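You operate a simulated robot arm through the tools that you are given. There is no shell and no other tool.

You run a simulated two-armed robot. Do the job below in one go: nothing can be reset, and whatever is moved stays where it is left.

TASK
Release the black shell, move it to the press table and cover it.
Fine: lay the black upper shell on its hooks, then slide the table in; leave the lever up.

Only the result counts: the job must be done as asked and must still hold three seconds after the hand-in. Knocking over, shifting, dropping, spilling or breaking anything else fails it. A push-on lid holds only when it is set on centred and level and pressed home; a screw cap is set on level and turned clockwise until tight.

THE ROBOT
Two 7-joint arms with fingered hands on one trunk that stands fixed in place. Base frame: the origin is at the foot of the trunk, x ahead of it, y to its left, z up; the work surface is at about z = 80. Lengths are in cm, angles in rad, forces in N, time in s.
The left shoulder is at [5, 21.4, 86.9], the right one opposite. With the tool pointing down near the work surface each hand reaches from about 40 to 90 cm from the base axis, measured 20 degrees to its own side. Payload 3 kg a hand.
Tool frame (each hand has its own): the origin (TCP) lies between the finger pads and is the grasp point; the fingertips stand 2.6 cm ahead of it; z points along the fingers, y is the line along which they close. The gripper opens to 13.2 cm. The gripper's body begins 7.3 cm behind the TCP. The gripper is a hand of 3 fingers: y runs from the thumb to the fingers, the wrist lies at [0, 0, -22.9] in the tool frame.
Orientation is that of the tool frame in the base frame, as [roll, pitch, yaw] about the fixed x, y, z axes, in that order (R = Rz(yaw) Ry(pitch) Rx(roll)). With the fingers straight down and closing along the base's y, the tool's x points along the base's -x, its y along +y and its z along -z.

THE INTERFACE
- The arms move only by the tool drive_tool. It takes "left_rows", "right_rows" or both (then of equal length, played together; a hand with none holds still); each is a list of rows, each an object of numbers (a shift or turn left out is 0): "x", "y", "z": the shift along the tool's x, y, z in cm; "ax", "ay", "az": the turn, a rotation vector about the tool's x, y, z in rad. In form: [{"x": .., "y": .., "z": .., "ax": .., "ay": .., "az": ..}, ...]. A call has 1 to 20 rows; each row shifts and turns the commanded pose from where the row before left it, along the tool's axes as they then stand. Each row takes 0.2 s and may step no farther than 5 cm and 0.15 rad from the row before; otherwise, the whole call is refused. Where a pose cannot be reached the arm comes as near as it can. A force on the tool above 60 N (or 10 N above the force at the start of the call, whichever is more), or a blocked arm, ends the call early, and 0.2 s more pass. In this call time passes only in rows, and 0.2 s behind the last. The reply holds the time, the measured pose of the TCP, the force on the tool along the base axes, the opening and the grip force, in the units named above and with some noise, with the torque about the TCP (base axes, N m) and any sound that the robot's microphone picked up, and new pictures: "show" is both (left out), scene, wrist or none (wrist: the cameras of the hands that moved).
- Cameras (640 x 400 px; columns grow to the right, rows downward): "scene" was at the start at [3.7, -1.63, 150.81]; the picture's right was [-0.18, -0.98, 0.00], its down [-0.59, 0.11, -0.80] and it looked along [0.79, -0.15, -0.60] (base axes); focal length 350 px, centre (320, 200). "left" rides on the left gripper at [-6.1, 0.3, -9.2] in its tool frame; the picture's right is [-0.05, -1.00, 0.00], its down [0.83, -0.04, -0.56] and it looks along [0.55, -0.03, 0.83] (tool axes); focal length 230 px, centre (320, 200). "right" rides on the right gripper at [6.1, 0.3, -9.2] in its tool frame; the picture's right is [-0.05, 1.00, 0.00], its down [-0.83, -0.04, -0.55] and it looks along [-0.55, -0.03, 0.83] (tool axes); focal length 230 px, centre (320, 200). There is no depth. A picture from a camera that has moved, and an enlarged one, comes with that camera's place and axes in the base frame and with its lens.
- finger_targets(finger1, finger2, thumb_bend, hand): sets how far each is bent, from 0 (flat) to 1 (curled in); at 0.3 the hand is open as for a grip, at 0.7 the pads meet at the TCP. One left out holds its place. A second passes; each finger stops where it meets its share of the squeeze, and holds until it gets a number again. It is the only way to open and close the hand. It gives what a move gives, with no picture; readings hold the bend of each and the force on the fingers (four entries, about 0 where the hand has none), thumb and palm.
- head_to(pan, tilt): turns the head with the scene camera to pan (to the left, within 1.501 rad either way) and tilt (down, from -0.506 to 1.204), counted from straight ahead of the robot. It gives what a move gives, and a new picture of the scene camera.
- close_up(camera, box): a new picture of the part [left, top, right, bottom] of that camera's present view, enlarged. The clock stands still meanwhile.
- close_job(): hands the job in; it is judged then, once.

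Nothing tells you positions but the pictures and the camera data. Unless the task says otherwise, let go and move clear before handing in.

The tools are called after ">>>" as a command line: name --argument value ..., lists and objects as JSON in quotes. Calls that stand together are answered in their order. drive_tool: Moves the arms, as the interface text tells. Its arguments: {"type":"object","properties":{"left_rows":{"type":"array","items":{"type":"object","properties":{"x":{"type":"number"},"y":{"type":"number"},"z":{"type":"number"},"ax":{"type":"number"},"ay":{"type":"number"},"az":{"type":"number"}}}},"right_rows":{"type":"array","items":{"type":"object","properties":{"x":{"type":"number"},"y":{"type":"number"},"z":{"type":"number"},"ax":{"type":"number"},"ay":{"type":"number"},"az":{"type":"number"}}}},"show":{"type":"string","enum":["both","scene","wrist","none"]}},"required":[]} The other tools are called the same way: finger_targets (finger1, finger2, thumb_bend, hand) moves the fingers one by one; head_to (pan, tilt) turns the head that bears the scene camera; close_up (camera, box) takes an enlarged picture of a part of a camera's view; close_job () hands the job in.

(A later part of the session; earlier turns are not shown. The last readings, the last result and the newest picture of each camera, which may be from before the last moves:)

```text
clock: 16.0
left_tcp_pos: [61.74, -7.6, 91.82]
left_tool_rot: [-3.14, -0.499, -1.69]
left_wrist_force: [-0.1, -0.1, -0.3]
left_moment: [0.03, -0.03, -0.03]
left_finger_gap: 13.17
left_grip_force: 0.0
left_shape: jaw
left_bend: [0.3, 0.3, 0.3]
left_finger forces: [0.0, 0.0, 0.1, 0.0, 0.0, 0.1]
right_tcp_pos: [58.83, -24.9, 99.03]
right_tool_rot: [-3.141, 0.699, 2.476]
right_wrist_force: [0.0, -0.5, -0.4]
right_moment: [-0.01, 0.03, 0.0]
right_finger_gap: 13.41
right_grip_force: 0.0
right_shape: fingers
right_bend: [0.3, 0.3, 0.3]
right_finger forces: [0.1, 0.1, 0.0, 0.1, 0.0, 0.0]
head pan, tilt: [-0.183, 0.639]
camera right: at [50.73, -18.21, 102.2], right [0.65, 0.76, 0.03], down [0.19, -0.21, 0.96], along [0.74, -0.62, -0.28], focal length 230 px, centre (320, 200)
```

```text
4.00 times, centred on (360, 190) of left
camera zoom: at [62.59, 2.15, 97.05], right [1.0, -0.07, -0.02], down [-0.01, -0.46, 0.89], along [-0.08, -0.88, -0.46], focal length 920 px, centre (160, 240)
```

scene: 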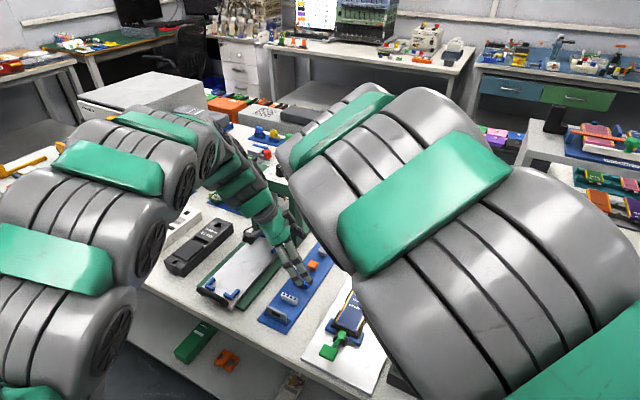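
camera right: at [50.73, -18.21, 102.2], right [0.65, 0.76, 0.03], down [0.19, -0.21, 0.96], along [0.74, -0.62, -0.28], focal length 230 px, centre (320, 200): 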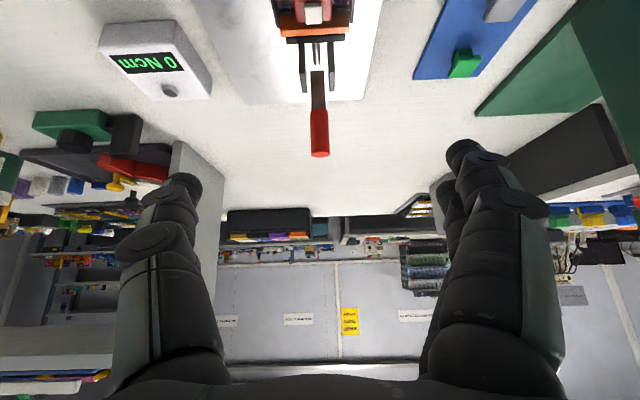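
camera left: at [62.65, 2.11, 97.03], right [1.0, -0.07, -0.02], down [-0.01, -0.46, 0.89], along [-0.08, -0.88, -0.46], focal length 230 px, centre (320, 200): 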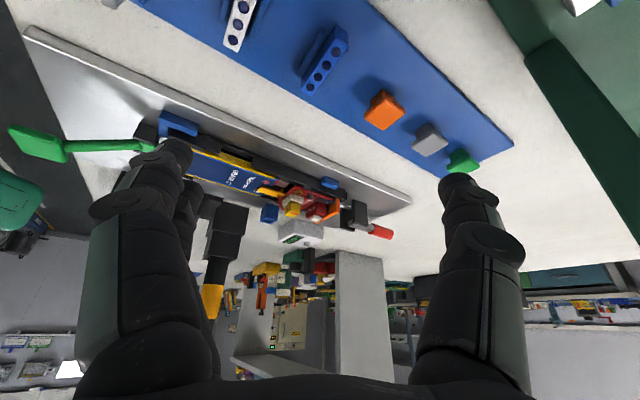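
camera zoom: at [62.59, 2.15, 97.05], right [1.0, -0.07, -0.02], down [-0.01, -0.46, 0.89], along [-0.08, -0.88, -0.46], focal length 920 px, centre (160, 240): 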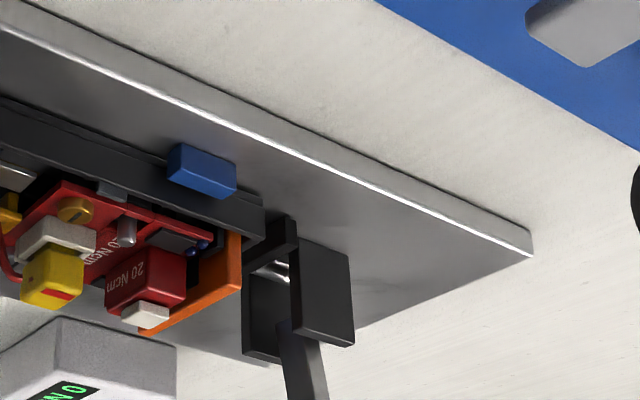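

The red clamp stays open by itself. Next is the green lever: I'll take the right hand clear, close the left hand into a fist and bring it above the paddle at about (40, -10, 85).

>>> drive_tool --right_rows '[{"x": -3.05, "y": -1.7}, {"x": -3.05, "y": -1.7}, {"x": -3.05, "y": -1.7}, {"x": -3.05, "y": -1.7}, {"ay": 0.14}, {"ay": 0.14}, {"ay": 0.14}, {"ay": 0.14}, {"ay": 0.14}]' --show "none"

>>> finger_targets --hand "left" --finger1 0.7 --finger2 0.7 --thumb_bend 0.7

>>> drive_tool --left_rows '[{"x": 0.924, "y": 4.28, "z": -0.18}, {"x": 0.924, "y": 4.28, "z": -0.18}, {"x": 0.924, "y": 4.28, "z": -0.18}, {"x": 0.924, "y": 4.28, "z": -0.18}, {"x": 0.924, "y": 4.28, "z": -0.18}]' --show "both"

```text
clock: 18.0
left_tcp_pos: [61.85, -7.68, 91.86]
left_tool_rot: [3.141, -0.499, -1.69]
left_wrist_force: [-0.8, -0.6, 0.1]
left_moment: [0.02, 0.0, 0.0]
left_finger_gap: 13.18
left_grip_force: 0.0
left_shape: jaw
left_bend: [0.3, 0.3, 0.3]
left_finger forces: [0.1, 0.1, 0.0, 0.1, 0.1, 0.0]
right_tcp_pos: [62.01, -36.27, 106.98]
right_tool_rot: [3.141, -0.003, 2.475]
right_wrist_force: [0.6, 0.2, 0.6]
right_moment: [0.04, -0.01, 0.0]
right_finger_gap: 13.41
right_grip_force: 0.0
right_shape: fingers
right_bend: [0.3, 0.3, 0.3]
right_finger forces: [0.1, 0.0, 0.0, 0.1, 0.0, 0.0]
head pan, tilt: [-0.183, 0.639]
```

```text
clock: 19.0
left_tcp_pos: [61.69, -7.69, 91.88]
left_tool_rot: [-3.141, -0.499, -1.688]
left_wrist_force: [-0.1, 0.1, 0.0]
left_moment: [-0.03, 0.02, 0.01]
left_finger_gap: 0.63
left_grip_force: 0.0
left_shape: fingers
left_bend: [0.7, 0.7, 0.7]
left_finger forces: [0.0, 0.0, 0.0, 0.0, 0.0, 0.0]
right_tcp_pos: [62.1, -36.13, 106.86]
right_tool_rot: [3.141, 0.0, 2.476]
right_wrist_force: [0.3, -0.7, 0.3]
right_moment: [0.0, 0.02, 0.0]
right_finger_gap: 13.44
right_grip_force: 0.1
right_shape: fingers
right_bend: [0.3, 0.3, 0.3]
right_finger forces: [0.0, 0.0, 0.0, 0.0, 0.1, 0.1]
head pan, tilt: [-0.183, 0.639]
```

```text
clock: 20.2
left_tcp_pos: [40.03, -8.68, 94.82]
left_tool_rot: [3.141, -0.5, -1.69]
left_wrist_force: [0.3, -0.2, 0.4]
left_moment: [0.02, -0.01, -0.03]
left_finger_gap: 0.62
left_grip_force: 0.0
left_shape: fingers
left_bend: [0.7, 0.7, 0.7]
left_finger forces: [0.0, 0.1, 0.0, 0.0, 0.0, 0.0]
right_tcp_pos: [62.08, -36.14, 106.87]
right_tool_rot: [3.141, 0.0, 2.475]
right_wrist_force: [0.0, 0.1, 0.0]
right_moment: [0.0, -0.04, 0.01]
right_finger_gap: 13.45
right_grip_force: 0.2
right_shape: fingers
right_bend: [0.3, 0.3, 0.3]
right_finger forces: [0.0, 0.0, 0.0, 0.1, 0.0, 0.1]
head pan, tilt: [-0.183, 0.639]
camera left: at [40.82, 1.16, 99.99], right [1.0, -0.07, -0.03], down [-0.01, -0.46, 0.89], along [-0.08, -0.88, -0.46], focal length 230 px, centre (320, 200)
```

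scene: 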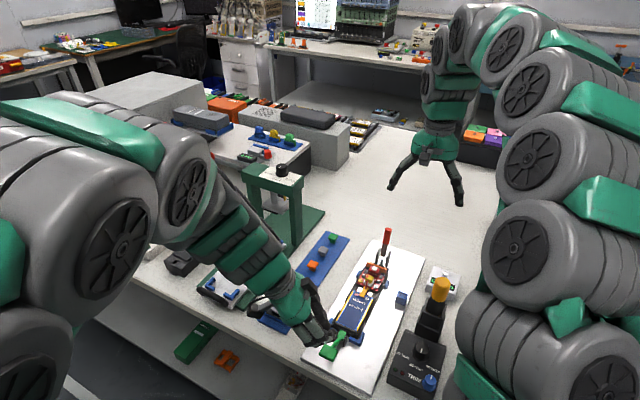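
left: 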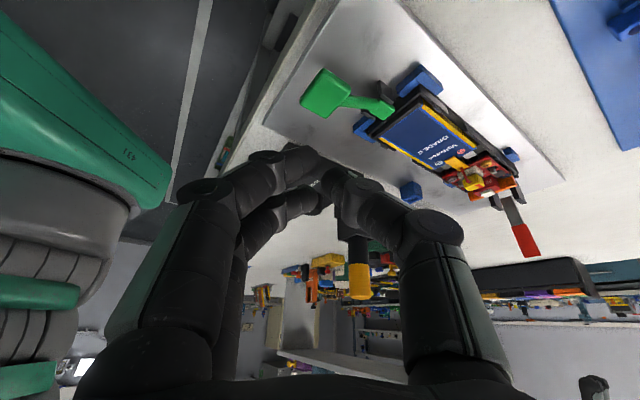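

The fist is above the paddle, whose centre I get at (39.9, -10.1, 85.1). I'll go down to just above it and then press in small steps.

>>> drive_tool --left_rows '[{"x": -0.957, "z": 1.756}, {"x": -0.957, "z": 1.756}, {"x": -0.957, "z": 1.756}]' --show "both"

>>> close_up --camera "left" --box '[250, 80, 430, 220]'

>>> close_up --camera "scene" --box '[270, 270, 400, 370]'

```text
clock: 21.0
left_tcp_pos: [39.93, -8.65, 88.8]
left_tool_rot: [-3.142, -0.502, -1.689]
left_wrist_force: [-1.5, 1.5, 1.5]
left_moment: [0.06, 0.03, -0.03]
left_finger_gap: 0.67
left_grip_force: 0.9
left_shape: fingers
left_bend: [0.69, 0.7, 0.7]
left_finger forces: [2.6, 0.0, 0.0, 0.0, 0.0, 0.0]
right_tcp_pos: [61.99, -36.11, 106.84]
right_tool_rot: [-3.141, 0.0, 2.475]
right_wrist_force: [0.1, -0.1, 0.4]
right_moment: [-0.01, 0.02, -0.01]
right_finger_gap: 13.44
right_grip_force: 0.2
right_shape: fingers
right_bend: [0.3, 0.3, 0.3]
right_finger forces: [0.0, 0.1, 0.0, 0.0, 0.1, 0.0]
head pan, tilt: [-0.183, 0.639]
camera left: at [40.86, 1.14, 94.04], right [1.0, -0.07, -0.03], down [-0.01, -0.46, 0.89], along [-0.08, -0.88, -0.46], focal length 230 px, centre (320, 200)
```

scene: 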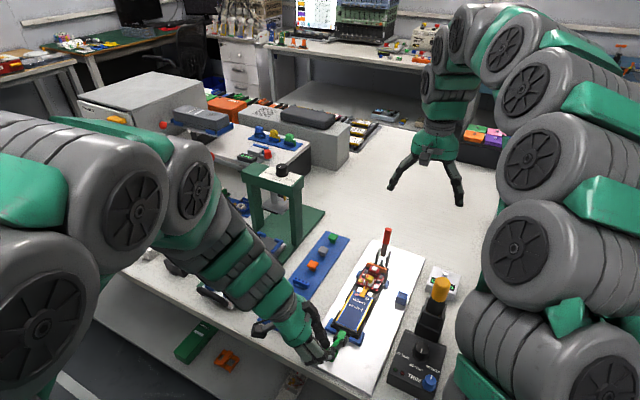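
left: 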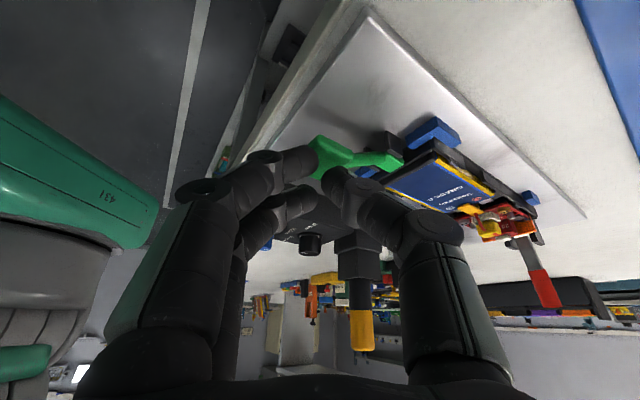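

```text
2.86 times, centred on (340, 150) of left
camera zoom: at [40.86, 1.14, 94.04], right [1.0, -0.07, -0.03], down [-0.01, -0.46, 0.89], along [-0.08, -0.88, -0.46], focal length 657 px, centre (263, 343)
```

zoom: 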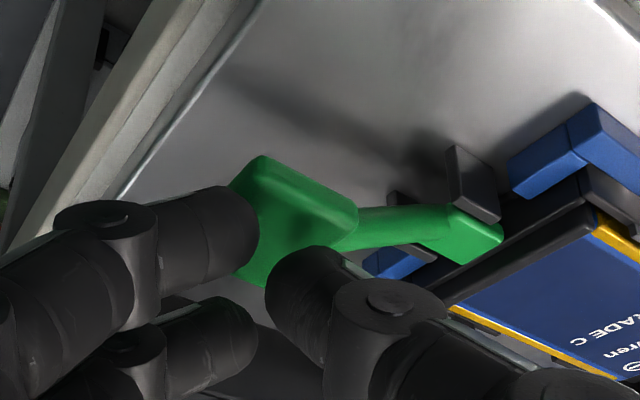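

```text
4.00 times, centred on (335, 320) of scene
camera zoom: at [3.7, -1.63, 150.81], right [-0.18, -0.98, 0.0], down [-0.59, 0.11, -0.8], along [0.79, -0.15, -0.6], focal length 1399 px, centre (260, -280)
```

zoom: 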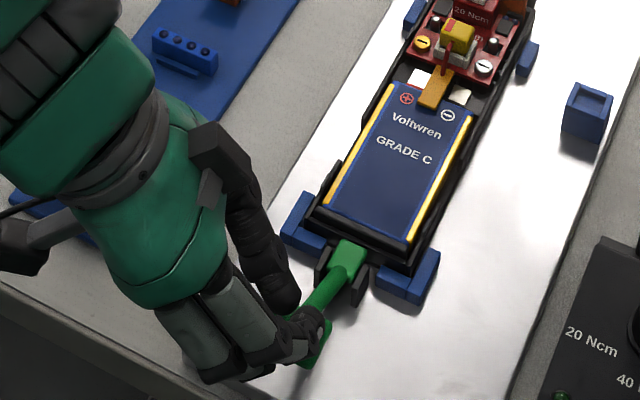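

One finger has just touched the paddle. I'll press down in half-centimetre steps and watch the jaw.

>>> drive_tool --left_rows '[{"x": -0.239, "z": 0.439}, {"x": -0.239, "z": 0.439}, {"x": -0.239, "z": 0.439}]' --show "none"

>>> close_up --camera "left" --box '[250, 80, 430, 220]'

>>> close_up --camera "scene" --box '[310, 305, 390, 365]'

```text
clock: 21.8
left_tcp_pos: [39.9, -8.66, 87.42]
left_tool_rot: [-3.141, -0.5, -1.688]
left_wrist_force: [-0.6, 0.0, 0.6]
left_moment: [0.02, 0.03, 0.0]
left_finger_gap: 0.59
left_grip_force: 0.8
left_shape: fingers
left_bend: [0.7, 0.7, 0.7]
left_finger forces: [0.3, 0.0, 0.0, 0.1, 1.4, 0.1]
right_tcp_pos: [61.88, -36.18, 107.01]
right_tool_rot: [-3.141, 0.002, 2.476]
right_wrist_force: [0.7, 0.0, -0.3]
right_moment: [0.0, -0.01, 0.0]
right_finger_gap: 13.43
right_grip_force: 0.0
right_shape: fingers
right_bend: [0.3, 0.3, 0.3]
right_finger forces: [0.0, 0.0, 0.0, 0.1, 0.0, 0.0]
head pan, tilt: [-0.183, 0.639]
```

```text
2.86 times, centred on (340, 150) of left
camera zoom: at [40.84, 1.15, 92.56], right [1.0, -0.07, -0.03], down [-0.01, -0.46, 0.89], along [-0.08, -0.88, -0.46], focal length 657 px, centre (263, 343)
```

zoom: 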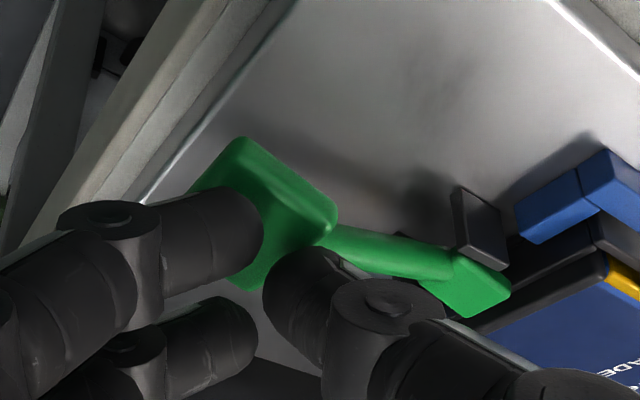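

```text
6.67 times, centred on (350, 335) of scene
camera zoom: at [3.7, -1.63, 150.81], right [-0.18, -0.98, 0.0], down [-0.59, 0.11, -0.8], along [0.79, -0.15, -0.6], focal length 2331 px, centre (120, -700)
```

zoom: 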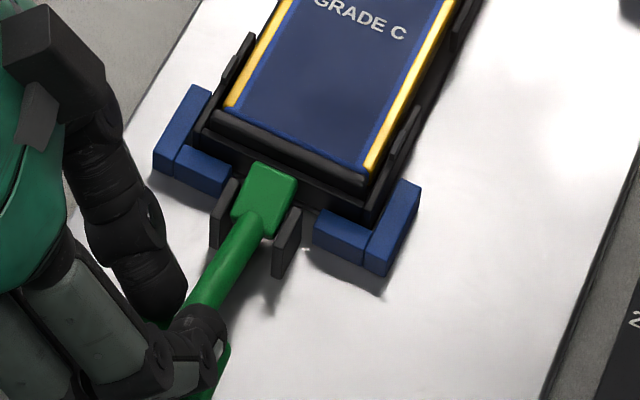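

The paddle goes down easily and the jaw is lifting. I'll keep pressing until it reaches its stop.

>>> drive_tool --left_rows '[{"x": -0.239, "z": 0.439}, {"x": -0.239, "z": 0.439}, {"x": -0.239, "z": 0.439}]' --show "none"

>>> close_up --camera "left" --box '[250, 80, 430, 220]'

>>> close_up --camera "scene" --box '[310, 305, 390, 365]'

```text
clock: 22.6
left_tcp_pos: [40.06, -8.57, 85.95]
left_tool_rot: [-3.139, -0.5, -1.69]
left_wrist_force: [-2.4, 3.2, 17.3]
left_moment: [-0.03, 0.08, 0.04]
left_finger_gap: 0.21
left_grip_force: 8.0
left_shape: fingers
left_bend: [0.7, 0.7, 0.72]
left_finger forces: [6.7, 0.1, 0.0, 0.1, 10.2, 0.0]
right_tcp_pos: [62.02, -36.2, 106.85]
right_tool_rot: [3.141, -0.001, 2.476]
right_wrist_force: [0.1, -0.7, 0.2]
right_moment: [0.0, -0.03, -0.01]
right_finger_gap: 13.44
right_grip_force: 0.1
right_shape: fingers
right_bend: [0.3, 0.3, 0.3]
right_finger forces: [0.1, 0.0, 0.0, 0.0, 0.0, 0.0]
head pan, tilt: [-0.183, 0.639]
```

```text
2.86 times, centred on (340, 150) of left
camera zoom: at [40.86, 1.14, 91.11], right [1.0, -0.07, -0.02], down [-0.01, -0.46, 0.89], along [-0.08, -0.88, -0.46], focal length 657 px, centre (263, 343)
```

zoom: 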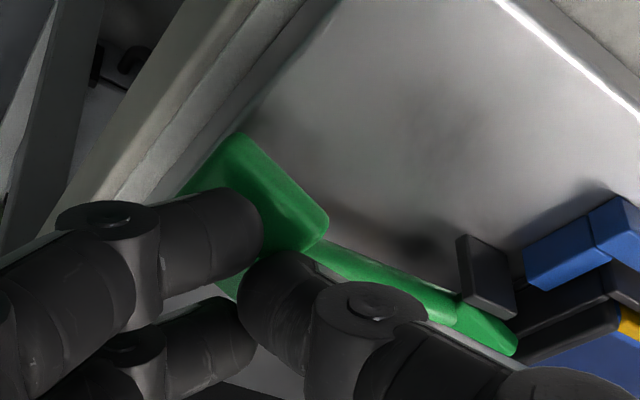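

```text
6.67 times, centred on (350, 335) of scene
camera zoom: at [3.69, -1.63, 150.81], right [-0.18, -0.98, 0.0], down [-0.59, 0.11, -0.8], along [0.79, -0.15, -0.6], focal length 2331 px, centre (120, -700)
```

zoom: 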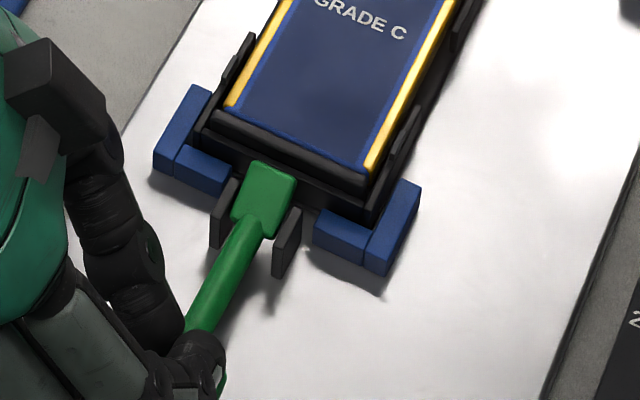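

There's 17 N now, so it's at its stop with the jaw raised. I'll lift the fist to see whether the lever stays there.

>>> drive_tool --left_rows '[{"x": 0.957, "z": -1.756}, {"x": 0.957, "z": -1.756}, {"x": 0.957, "z": -1.756}]' --show "none"

>>> close_up --camera "left" --box '[250, 60, 430, 200]'

>>> close_up --camera "scene" --box '[310, 305, 390, 365]'

```text
clock: 23.4
left_tcp_pos: [39.94, -8.74, 92.02]
left_tool_rot: [-3.141, -0.499, -1.689]
left_wrist_force: [-0.1, 0.0, 0.3]
left_moment: [0.01, 0.02, 0.0]
left_finger_gap: 0.52
left_grip_force: 0.0
left_shape: fingers
left_bend: [0.7, 0.7, 0.7]
left_finger forces: [0.0, 0.0, 0.0, 0.0, 0.1, 0.0]
right_tcp_pos: [62.03, -36.14, 106.8]
right_tool_rot: [3.142, 0.001, 2.473]
right_wrist_force: [-0.6, 0.5, -0.5]
right_moment: [0.01, 0.01, -0.02]
right_finger_gap: 13.44
right_grip_force: 0.1
right_shape: fingers
right_bend: [0.3, 0.3, 0.3]
right_finger forces: [0.0, 0.0, 0.0, 0.0, 0.0, 0.0]
head pan, tilt: [-0.183, 0.639]
```

```text
2.86 times, centred on (340, 130) of left
camera zoom: at [40.83, 1.1, 97.07], right [1.0, -0.07, -0.02], down [-0.01, -0.47, 0.89], along [-0.08, -0.88, -0.46], focal length 657 px, centre (263, 400)
```

zoom: 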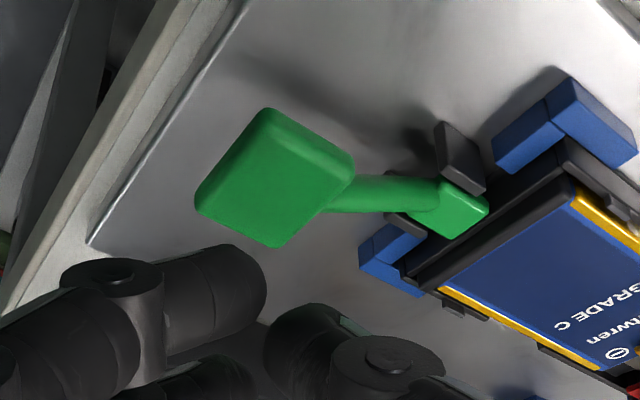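

```text
6.67 times, centred on (350, 335) of scene
camera zoom: at [3.7, -1.63, 150.81], right [-0.18, -0.98, 0.0], down [-0.59, 0.11, -0.8], along [0.79, -0.15, -0.6], focal length 2331 px, centre (120, -700)
```

zoom: 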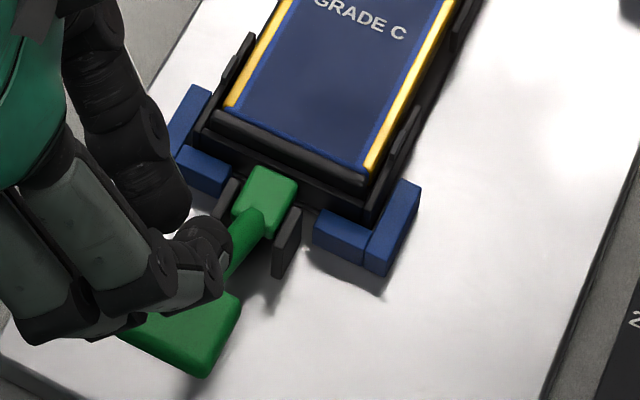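

The green lever is sprung, so it must be held down while the shell is lifted. The right hand should grip the shell first, so I'll bring it over the shell's middle and measure the sides.

>>> drive_tool --right_rows '[{"x": 3.27, "y": 1.246, "z": 1.8}, {"x": 3.27, "y": 1.246, "z": 1.8}, {"x": 3.27, "y": 1.246, "z": 1.8}, {"x": 3.27, "y": 1.246, "z": 1.8}, {"x": 3.27, "y": 1.246, "z": 1.8}]' --show "both"

>>> close_up --camera "right" --box '[220, 0, 420, 220]'

>>> close_up --camera "left" --box '[340, 80, 580, 240]'

```text
clock: 24.6
left_tcp_pos: [40.05, -8.64, 91.87]
left_tool_rot: [3.142, -0.5, -1.689]
left_wrist_force: [-0.6, 0.6, -0.5]
left_moment: [0.0, -0.06, -0.01]
left_finger_gap: 0.55
left_grip_force: 0.1
left_shape: fingers
left_bend: [0.7, 0.7, 0.7]
left_finger forces: [0.0, 0.0, 0.0, 0.0, 0.1, 0.1]
right_tcp_pos: [53.06, -21.06, 97.89]
right_tool_rot: [-3.141, 0.001, 2.473]
right_wrist_force: [0.6, -0.5, 0.6]
right_moment: [0.01, -0.02, 0.01]
right_finger_gap: 13.44
right_grip_force: 0.2
right_shape: fingers
right_bend: [0.3, 0.3, 0.3]
right_finger forces: [0.1, 0.0, 0.0, 0.1, 0.0, 0.0]
head pan, tilt: [-0.183, 0.639]
camera right: at [48.39, -17.13, 107.13], right [0.66, 0.75, 0.0], down [0.63, -0.55, 0.56], along [0.42, -0.37, -0.83], focal length 230 px, centre (320, 200)
```

scene: 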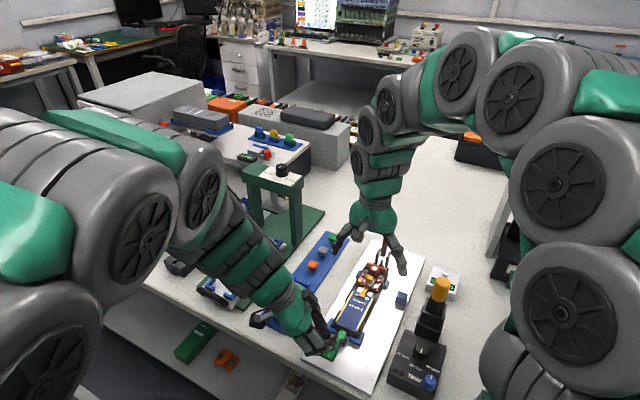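
right: 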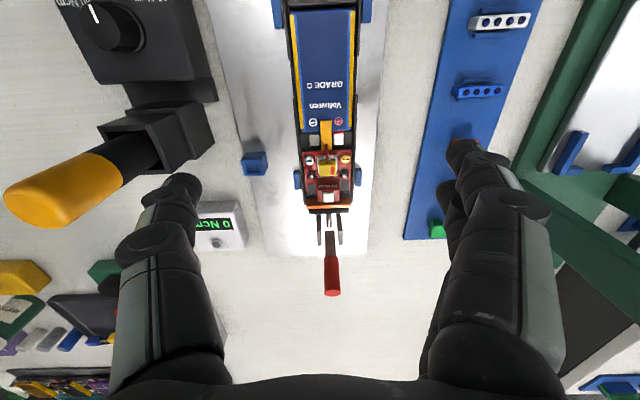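

```text
1.82 times, centred on (320, 110) of right
camera zoom: at [48.39, -17.13, 107.13], right [0.66, 0.75, 0.0], down [0.63, -0.55, 0.56], along [0.42, -0.37, -0.83], focal length 418 px, centre (320, 364)
```

zoom: 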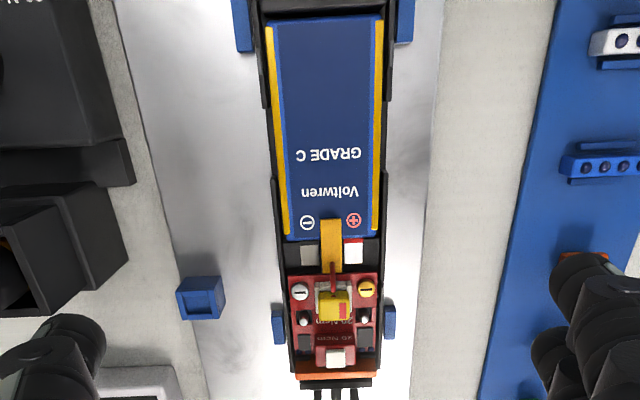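

```text
2.50 times, centred on (460, 160) of left
camera zoom: at [40.82, 1.1, 97.07], right [1.0, -0.07, -0.02], down [-0.01, -0.46, 0.89], along [-0.08, -0.88, -0.46], focal length 575 px, centre (-30, 300)
```

zoom: 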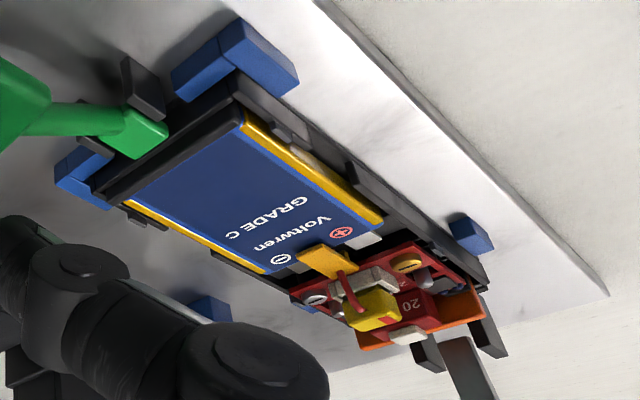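

The shell is about 6.2 cm wide and its centre line passes about 0.6 cm to the left of my hand, so I'll correct that and lower over the middle at (53.4, -20.6).

>>> drive_tool --right_rows '[{"y": 0.6, "z": 3.0}, {"z": 3.5}, {"z": 3.5}, {"z": 2.6}]' --show "both"

>>> close_up --camera "right" --box '[160, 60, 480, 260]'

>>> close_up --camera "left" --box '[340, 60, 580, 240]'

```text
clock: 25.6
left_tcp_pos: [39.9, -8.66, 91.89]
left_tool_rot: [3.141, -0.499, -1.691]
left_wrist_force: [0.1, -0.2, 0.4]
left_moment: [0.0, 0.01, 0.0]
left_finger_gap: 0.54
left_grip_force: 0.0
left_shape: fingers
left_bend: [0.7, 0.7, 0.7]
left_finger forces: [0.1, 0.0, 0.0, 0.1, 0.0, 0.0]
right_tcp_pos: [53.33, -20.66, 85.19]
right_tool_rot: [-3.141, 0.0, 2.475]
right_wrist_force: [0.4, 0.2, -0.1]
right_moment: [0.0, 0.01, -0.03]
right_finger_gap: 13.42
right_grip_force: 0.1
right_shape: fingers
right_bend: [0.3, 0.3, 0.3]
right_finger forces: [0.1, 0.0, 0.0, 0.0, 0.0, 0.0]
head pan, tilt: [-0.183, 0.639]
camera right: at [48.69, -16.68, 94.53], right [0.66, 0.75, 0.0], down [0.63, -0.55, 0.55], along [0.42, -0.37, -0.83], focal length 230 px, centre (320, 200)
```

scene: 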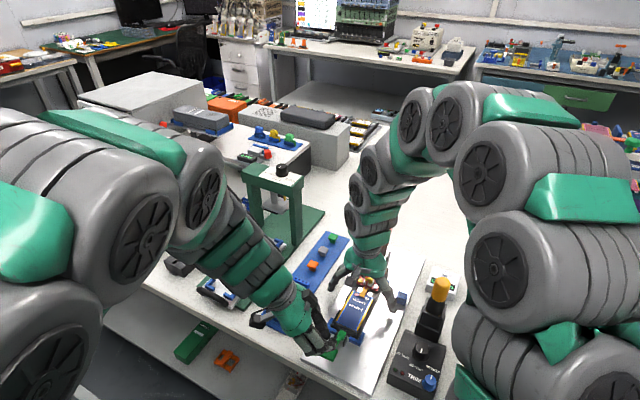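
right: 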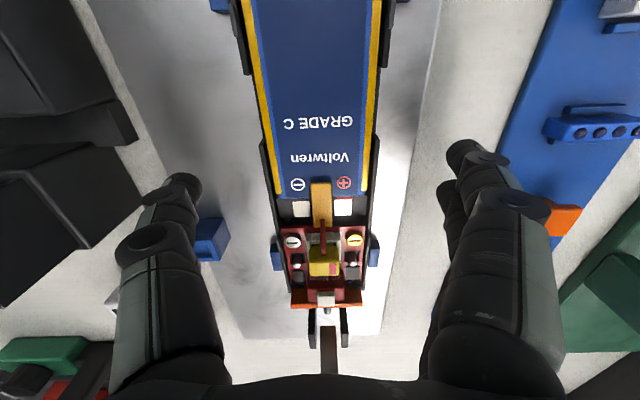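

```text
2.00 times, centred on (320, 160) of right
camera zoom: at [48.69, -16.68, 94.53], right [0.66, 0.75, 0.0], down [0.63, -0.55, 0.55], along [0.42, -0.37, -0.83], focal length 460 px, centre (320, 280)
```

zoom: 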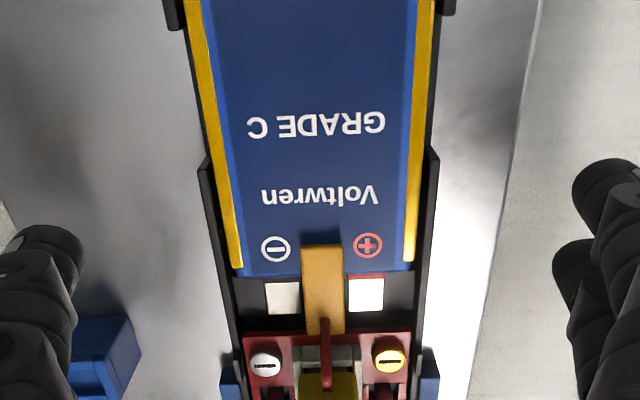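

```text
2.22 times, centred on (460, 150) of left
camera zoom: at [40.82, 1.1, 97.07], right [1.0, -0.07, -0.02], down [-0.01, -0.46, 0.89], along [-0.08, -0.88, -0.46], focal length 511 px, centre (9, 311)
```

zoom: 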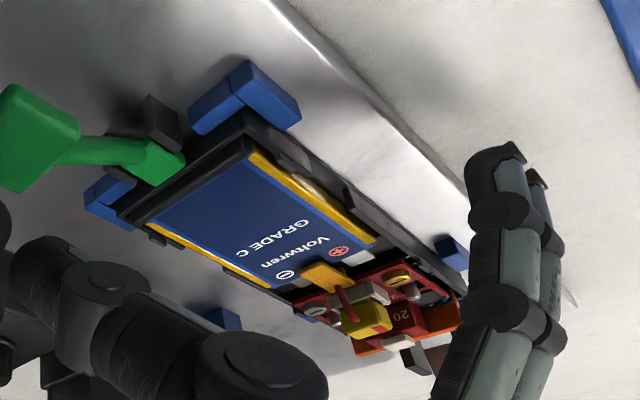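

The shell is centred between the thumb and fingers. I'll go down the last centimetre and close on its sides.

>>> drive_tool --right_rows '[{"z": 0.5}, {"z": 0.4}]' --show "none"

>>> finger_targets --hand "right" --finger1 0.5 --finger2 0.5 --thumb_bend 0.5

>>> close_up --camera "right" --box '[160, 60, 480, 260]'

>>> close_up --camera "left" --box '[340, 60, 580, 240]'

```text
clock: 26.2
left_tcp_pos: [39.9, -8.6, 91.8]
left_tool_rot: [-3.14, -0.498, -1.69]
left_wrist_force: [0.0, -0.6, -0.1]
left_moment: [0.01, 0.02, 0.05]
left_finger_gap: 0.52
left_grip_force: 0.2
left_shape: fingers
left_bend: [0.7, 0.7, 0.7]
left_finger forces: [0.0, 0.0, 0.0, 0.0, 0.1, 0.1]
right_tcp_pos: [53.37, -20.74, 84.37]
right_tool_rot: [3.14, -0.001, 2.475]
right_wrist_force: [0.0, -0.4, -1.0]
right_moment: [0.0, 0.03, 0.03]
right_finger_gap: 13.43
right_grip_force: 0.1
right_shape: fingers
right_bend: [0.3, 0.3, 0.3]
right_finger forces: [0.1, 0.1, 0.0, 0.1, 0.0, 0.0]
head pan, tilt: [-0.183, 0.639]
```

```text
clock: 27.2
left_tcp_pos: [39.92, -8.69, 91.93]
left_tool_rot: [3.139, -0.5, -1.689]
left_wrist_force: [0.2, -0.1, 0.3]
left_moment: [-0.05, -0.01, 0.03]
left_finger_gap: 0.51
left_grip_force: 0.1
left_shape: fingers
left_bend: [0.7, 0.7, 0.7]
left_finger forces: [0.1, 0.0, 0.0, 0.1, 0.1, 0.1]
right_tcp_pos: [53.4, -20.76, 84.5]
right_tool_rot: [3.14, 0.002, 2.477]
right_wrist_force: [1.7, -0.4, 21.3]
right_moment: [0.12, -0.13, -0.06]
right_finger_gap: 7.43
right_grip_force: 11.0
right_shape: fingers
right_bend: [0.48, 0.48, 0.49]
right_finger forces: [6.6, 6.4, 0.0, 0.0, 8.8, 0.0]
head pan, tilt: [-0.183, 0.639]
```

```text
2.00 times, centred on (320, 160) of right
camera zoom: at [48.74, -16.68, 93.74], right [0.66, 0.75, 0.0], down [0.63, -0.55, 0.56], along [0.42, -0.37, -0.83], focal length 460 px, centre (320, 280)
```

zoom: 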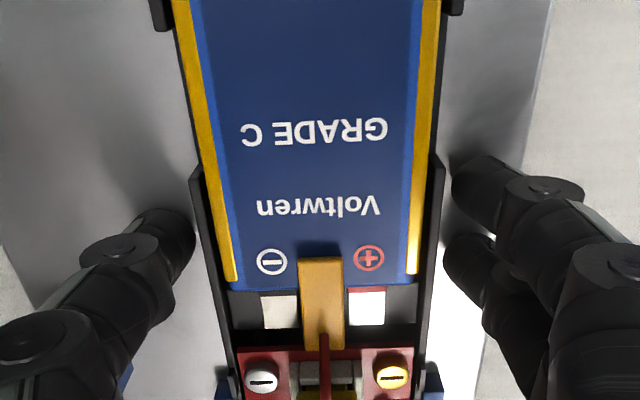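

```text
2.22 times, centred on (460, 150) of left
camera zoom: at [40.81, 1.11, 97.07], right [1.0, -0.07, -0.02], down [-0.01, -0.46, 0.89], along [-0.08, -0.88, -0.46], focal length 511 px, centre (9, 311)
```

zoom: 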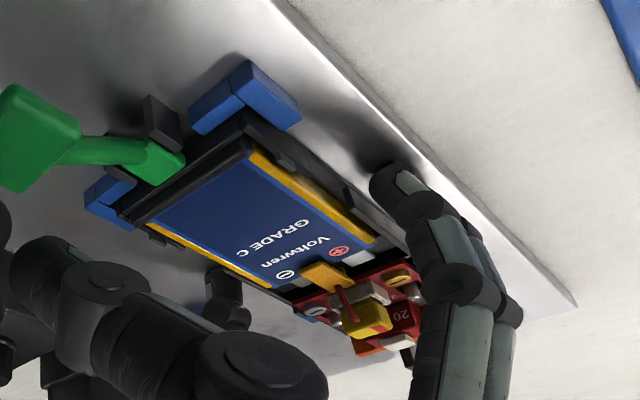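

The finger tips touched the plate as they curled (21 N upward) and haven't reached the shell yet. I'll raise the hand 0.7 cm and close further.

>>> drive_tool --right_rows '[{"z": -0.35}, {"z": -0.35}]' --show "none"

>>> finger_targets --hand "right" --finger1 0.53 --finger2 0.53 --thumb_bend 0.53

>>> close_up --camera "right" --box '[160, 60, 480, 260]'

```text
clock: 27.8
left_tcp_pos: [39.94, -8.61, 91.89]
left_tool_rot: [3.141, -0.498, -1.689]
left_wrist_force: [0.0, 0.5, 0.1]
left_moment: [0.0, -0.02, 0.0]
left_finger_gap: 0.55
left_grip_force: 0.1
left_shape: fingers
left_bend: [0.7, 0.7, 0.7]
left_finger forces: [0.0, 0.0, 0.0, 0.1, 0.0, 0.1]
right_tcp_pos: [53.37, -20.76, 85.07]
right_tool_rot: [3.141, -0.001, 2.474]
right_wrist_force: [-0.6, -0.5, -0.2]
right_moment: [-0.01, 0.0, -0.02]
right_finger_gap: 6.87
right_grip_force: 0.1
right_shape: fingers
right_bend: [0.5, 0.5, 0.5]
right_finger forces: [0.0, 0.0, 0.1, 0.0, 0.1, 0.1]
head pan, tilt: [-0.183, 0.639]
```

```text
clock: 28.8
left_tcp_pos: [39.99, -8.64, 91.89]
left_tool_rot: [-3.141, -0.499, -1.689]
left_wrist_force: [0.4, -0.4, -0.2]
left_moment: [-0.03, 0.0, -0.02]
left_finger_gap: 0.53
left_grip_force: 0.1
left_shape: fingers
left_bend: [0.7, 0.7, 0.7]
left_finger forces: [0.0, 0.0, 0.1, 0.0, 0.0, 0.1]
right_tcp_pos: [53.47, -20.74, 85.02]
right_tool_rot: [-3.141, 0.0, 2.475]
right_wrist_force: [-0.1, 0.8, -1.6]
right_moment: [0.01, 0.04, -0.02]
right_finger_gap: 6.41
right_grip_force: 2.1
right_shape: fingers
right_bend: [0.51, 0.51, 0.52]
right_finger forces: [1.2, 1.2, 0.1, 0.0, 2.1, 0.0]
head pan, tilt: [-0.183, 0.639]
```

```text
2.00 times, centred on (320, 160) of right
camera zoom: at [48.76, -16.67, 94.4], right [0.66, 0.75, 0.0], down [0.63, -0.55, 0.55], along [0.42, -0.37, -0.83], focal length 460 px, centre (320, 280)
```

zoom: 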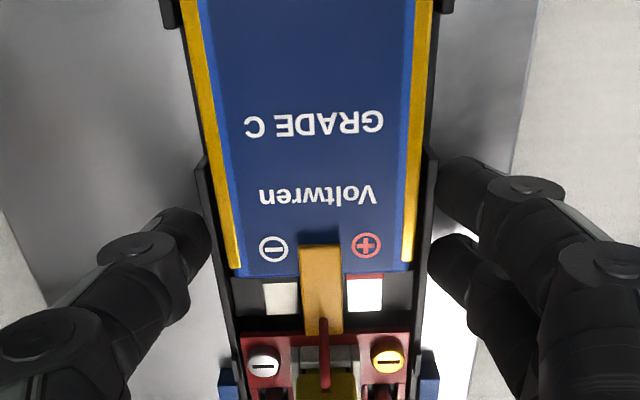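

Thumb and fingers now touch both sides evenly at a 6.4 cm gap, with no push on the plate. I'll firm up the grip.

>>> finger_targets --hand "right" --finger1 0.6 --finger2 0.6 --thumb_bend 0.6

>>> close_up --camera "right" --box '[160, 60, 480, 260]'

>>> close_up --camera "left" --box '[340, 60, 580, 240]'

```text
clock: 29.8
left_tcp_pos: [40.04, -8.67, 91.95]
left_tool_rot: [3.141, -0.5, -1.689]
left_wrist_force: [-0.2, -0.1, -0.5]
left_moment: [-0.01, -0.02, 0.01]
left_finger_gap: 0.53
left_grip_force: 0.0
left_shape: fingers
left_bend: [0.7, 0.7, 0.7]
left_finger forces: [0.1, 0.0, 0.0, 0.1, 0.1, 0.1]
right_tcp_pos: [53.34, -20.74, 85.03]
right_tool_rot: [-3.141, -0.002, 2.474]
right_wrist_force: [1.1, -0.5, -0.6]
right_moment: [-0.02, 0.0, 0.03]
right_finger_gap: 6.21
right_grip_force: 10.2
right_shape: fingers
right_bend: [0.52, 0.52, 0.55]
right_finger forces: [5.6, 5.5, 0.0, 0.1, 10.6, 0.0]
head pan, tilt: [-0.183, 0.639]
```

```text
2.00 times, centred on (320, 160) of right
camera zoom: at [48.76, -16.67, 94.4], right [0.66, 0.75, 0.0], down [0.63, -0.55, 0.55], along [0.42, -0.37, -0.83], focal length 460 px, centre (320, 280)
```

zoom: 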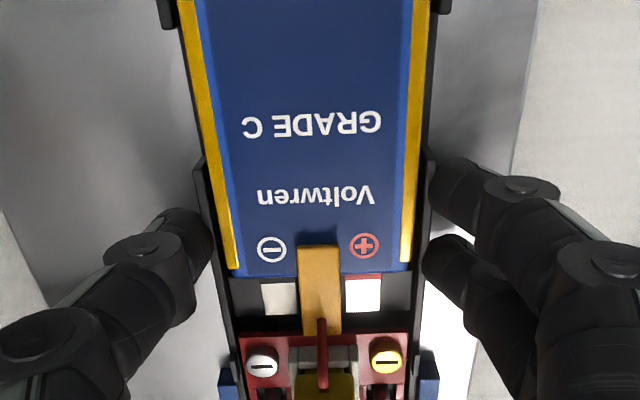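

```text
2.22 times, centred on (460, 150) of left
camera zoom: at [40.82, 1.11, 97.07], right [1.0, -0.07, -0.02], down [-0.01, -0.46, 0.89], along [-0.08, -0.88, -0.46], focal length 511 px, centre (9, 311)
```

zoom: 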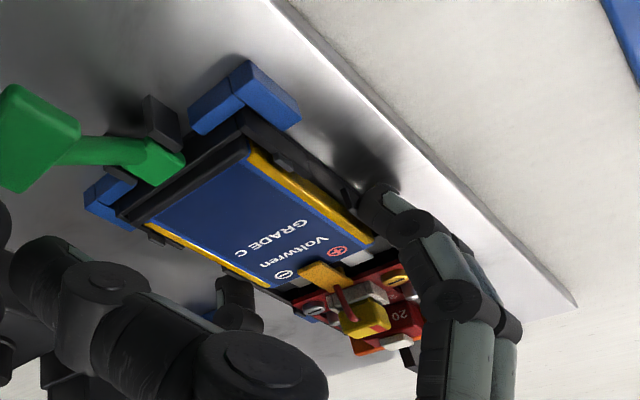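

The grip is firm at about 10 N and level. Now the left fist presses the green paddle down to its stop again and holds it.

>>> drive_tool --left_rows '[{"x": -0.718, "z": 1.317}, {"x": -0.718, "z": 1.317}, {"x": -0.718, "z": 1.317}, {"x": -0.718, "z": 1.317}]' --show "none"

>>> close_up --camera "left" --box '[250, 80, 490, 240]'

>>> close_up --camera "scene" --box '[310, 280, 400, 360]'

```text
clock: 30.8
left_tcp_pos: [39.96, -8.79, 85.97]
left_tool_rot: [-3.14, -0.501, -1.689]
left_wrist_force: [-2.0, 2.1, 14.5]
left_moment: [-0.04, 0.05, -0.02]
left_finger_gap: 0.27
left_grip_force: 7.2
left_shape: fingers
left_bend: [0.7, 0.7, 0.72]
left_finger forces: [4.7, 0.0, 0.0, 0.0, 9.7, 0.1]
right_tcp_pos: [53.5, -20.65, 85.14]
right_tool_rot: [-3.141, 0.0, 2.475]
right_wrist_force: [-1.0, 0.4, -0.4]
right_moment: [-0.01, -0.01, 0.02]
right_finger_gap: 6.19
right_grip_force: 11.3
right_shape: fingers
right_bend: [0.52, 0.52, 0.55]
right_finger forces: [5.6, 5.6, 0.0, 0.0, 10.7, 0.1]
head pan, tilt: [-0.183, 0.639]
```

```text
2.50 times, centred on (370, 160) of left
camera zoom: at [40.79, 1.07, 91.12], right [1.0, -0.07, -0.02], down [-0.01, -0.46, 0.89], along [-0.08, -0.88, -0.46], focal length 575 px, centre (195, 300)
```

zoom: 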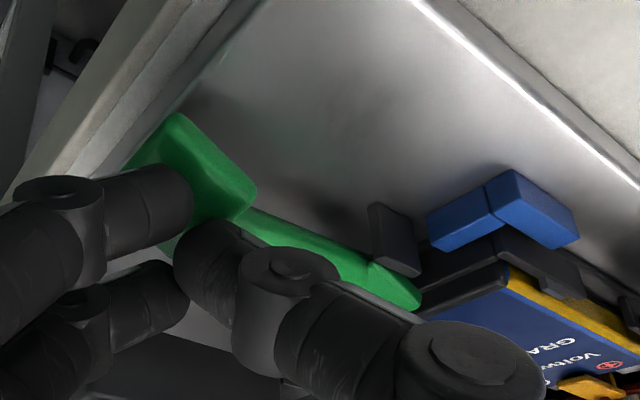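

```text
5.00 times, centred on (355, 320) of scene
camera zoom: at [3.69, -1.63, 150.81], right [-0.18, -0.98, 0.0], down [-0.59, 0.11, -0.8], along [0.79, -0.15, -0.6], focal length 1748 px, centre (145, -400)
```

zoom: 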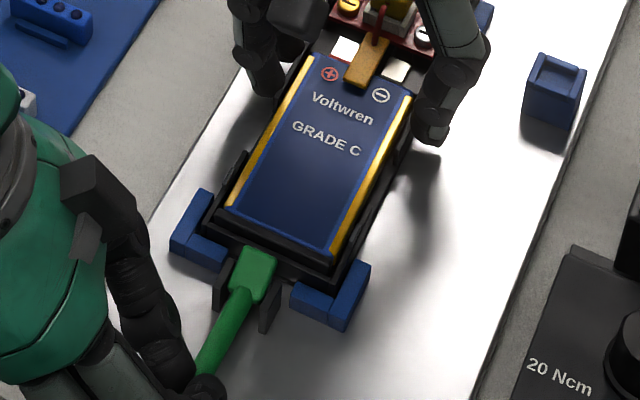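

The paddle is down and the jaw is up. I'll ease the shell about half a centimetre away from the jaw, towards the open plunger, and start lifting while watching the forces.

>>> drive_tool --right_rows '[{"z": -0.15}, {"x": -0.25, "z": -0.05}, {"x": -0.25, "z": -0.2}, {"z": -0.4}, {"z": -0.5}]' --show "wrist"

>>> close_up --camera "scene" --box '[310, 280, 400, 360]'

>>> close_up --camera "left" --box '[340, 80, 580, 240]'

```text
clock: 32.0
left_tcp_pos: [39.94, -8.62, 85.99]
left_tool_rot: [3.141, -0.501, -1.689]
left_wrist_force: [-3.5, 1.1, 12.8]
left_moment: [-0.05, 0.07, 0.0]
left_finger_gap: 0.23
left_grip_force: 6.0
left_shape: fingers
left_bend: [0.7, 0.7, 0.73]
left_finger forces: [3.8, 0.1, 0.0, 0.1, 9.3, 0.1]
right_tcp_pos: [53.7, -20.92, 86.4]
right_tool_rot: [-3.141, 0.001, 2.475]
right_wrist_force: [-0.2, -0.4, -2.8]
right_moment: [0.03, 0.03, -0.02]
right_finger_gap: 6.16
right_grip_force: 10.6
right_shape: fingers
right_bend: [0.52, 0.52, 0.55]
right_finger forces: [5.5, 5.4, 0.0, 0.0, 10.9, 0.0]
head pan, tilt: [-0.183, 0.639]
camera right: at [49.13, -17.03, 95.72], right [0.66, 0.75, 0.0], down [0.63, -0.55, 0.55], along [0.42, -0.37, -0.83], focal length 230 px, centre (320, 200)
```

right: 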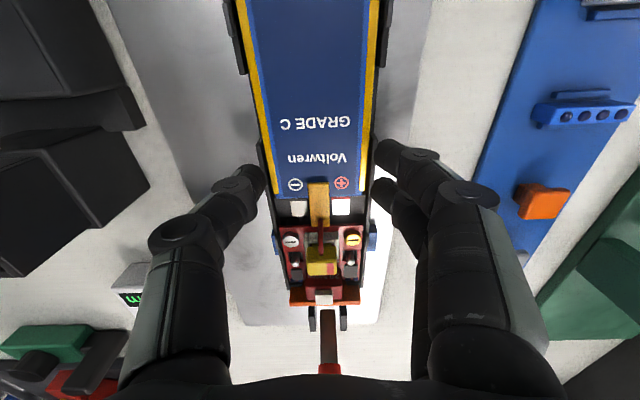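

```text
5.00 times, centred on (355, 320) of scene
camera zoom: at [3.69, -1.63, 150.81], right [-0.18, -0.98, 0.0], down [-0.59, 0.11, -0.8], along [0.79, -0.15, -0.6], focal length 1748 px, centre (145, -400)
```

zoom: 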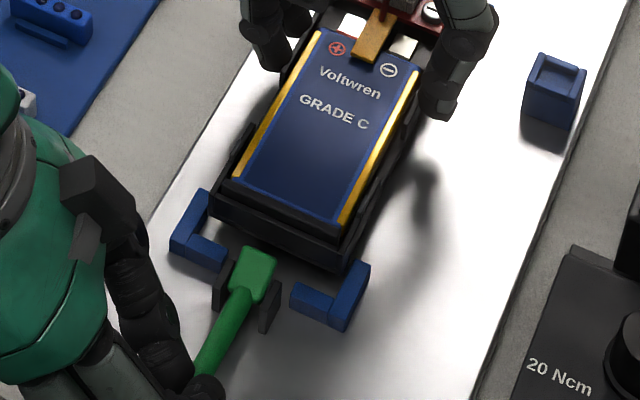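

```text
2.50 times, centred on (460, 160) of left
camera zoom: at [40.8, 1.09, 91.08], right [1.0, -0.07, -0.02], down [-0.01, -0.46, 0.89], along [-0.08, -0.88, -0.46], focal length 575 px, centre (-30, 300)
```

zoom: 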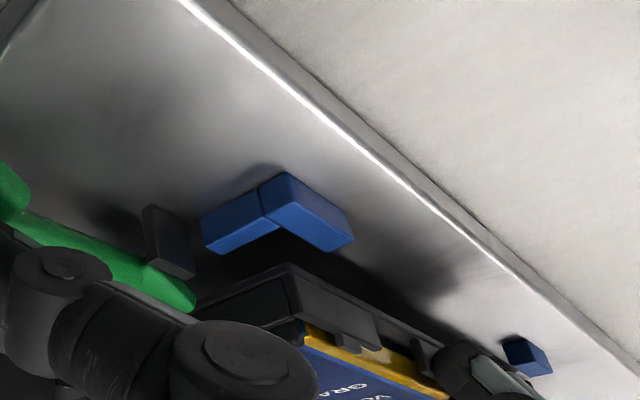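

The shell has come out of the nest cleanly, weighing about 0.3 kg. I'll lift it further, then take the left fist off the paddle.

>>> drive_tool --right_rows '[{"z": -1.5}, {"z": -2}, {"z": -2.5}, {"z": -2.5}, {"z": -2}]' --show "wrist"

>>> close_up --camera "scene" --box '[300, 220, 440, 360]'

```text
clock: 33.2
left_tcp_pos: [39.97, -8.62, 85.9]
left_tool_rot: [3.142, -0.499, -1.69]
left_wrist_force: [-1.9, 2.3, 12.5]
left_moment: [-0.04, 0.04, -0.03]
left_finger_gap: 0.22
left_grip_force: 5.8
left_shape: fingers
left_bend: [0.7, 0.7, 0.73]
left_finger forces: [2.6, 0.0, 0.1, 0.0, 9.2, 0.0]
right_tcp_pos: [53.73, -20.99, 96.94]
right_tool_rot: [3.141, -0.001, 2.474]
right_wrist_force: [0.3, 0.0, -3.5]
right_moment: [0.03, -0.02, 0.01]
right_finger_gap: 6.21
right_grip_force: 10.6
right_shape: fingers
right_bend: [0.53, 0.52, 0.55]
right_finger forces: [5.5, 5.3, 0.0, 0.0, 10.8, 0.0]
head pan, tilt: [-0.183, 0.639]
camera right: at [49.09, -17.03, 106.23], right [0.66, 0.75, 0.0], down [0.63, -0.55, 0.55], along [0.42, -0.37, -0.83], focal length 230 px, centre (320, 200)
```

right: 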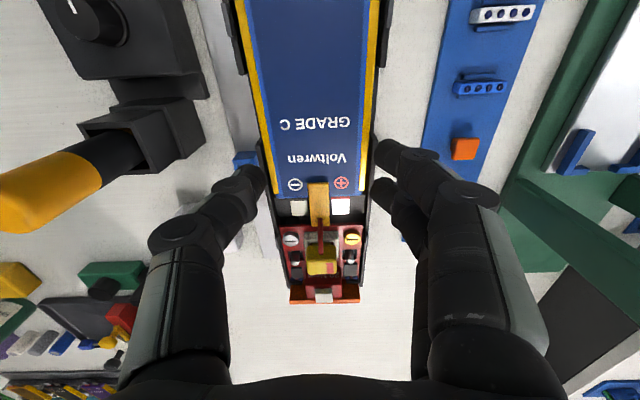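

```text
2.86 times, centred on (370, 290) of scene
camera zoom: at [3.69, -1.63, 150.81], right [-0.18, -0.98, 0.0], down [-0.59, 0.11, -0.8], along [0.79, -0.15, -0.6], focal length 999 px, centre (177, -57)
```

zoom: 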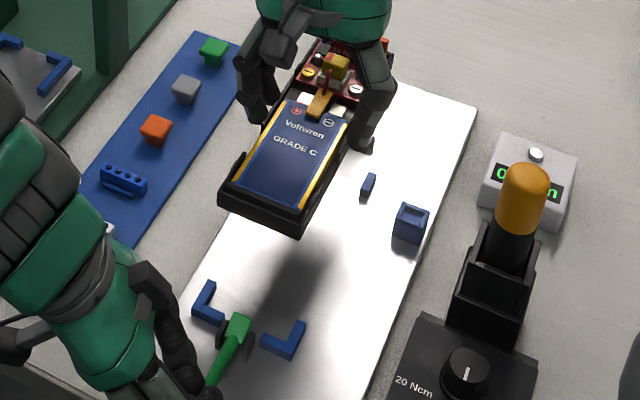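

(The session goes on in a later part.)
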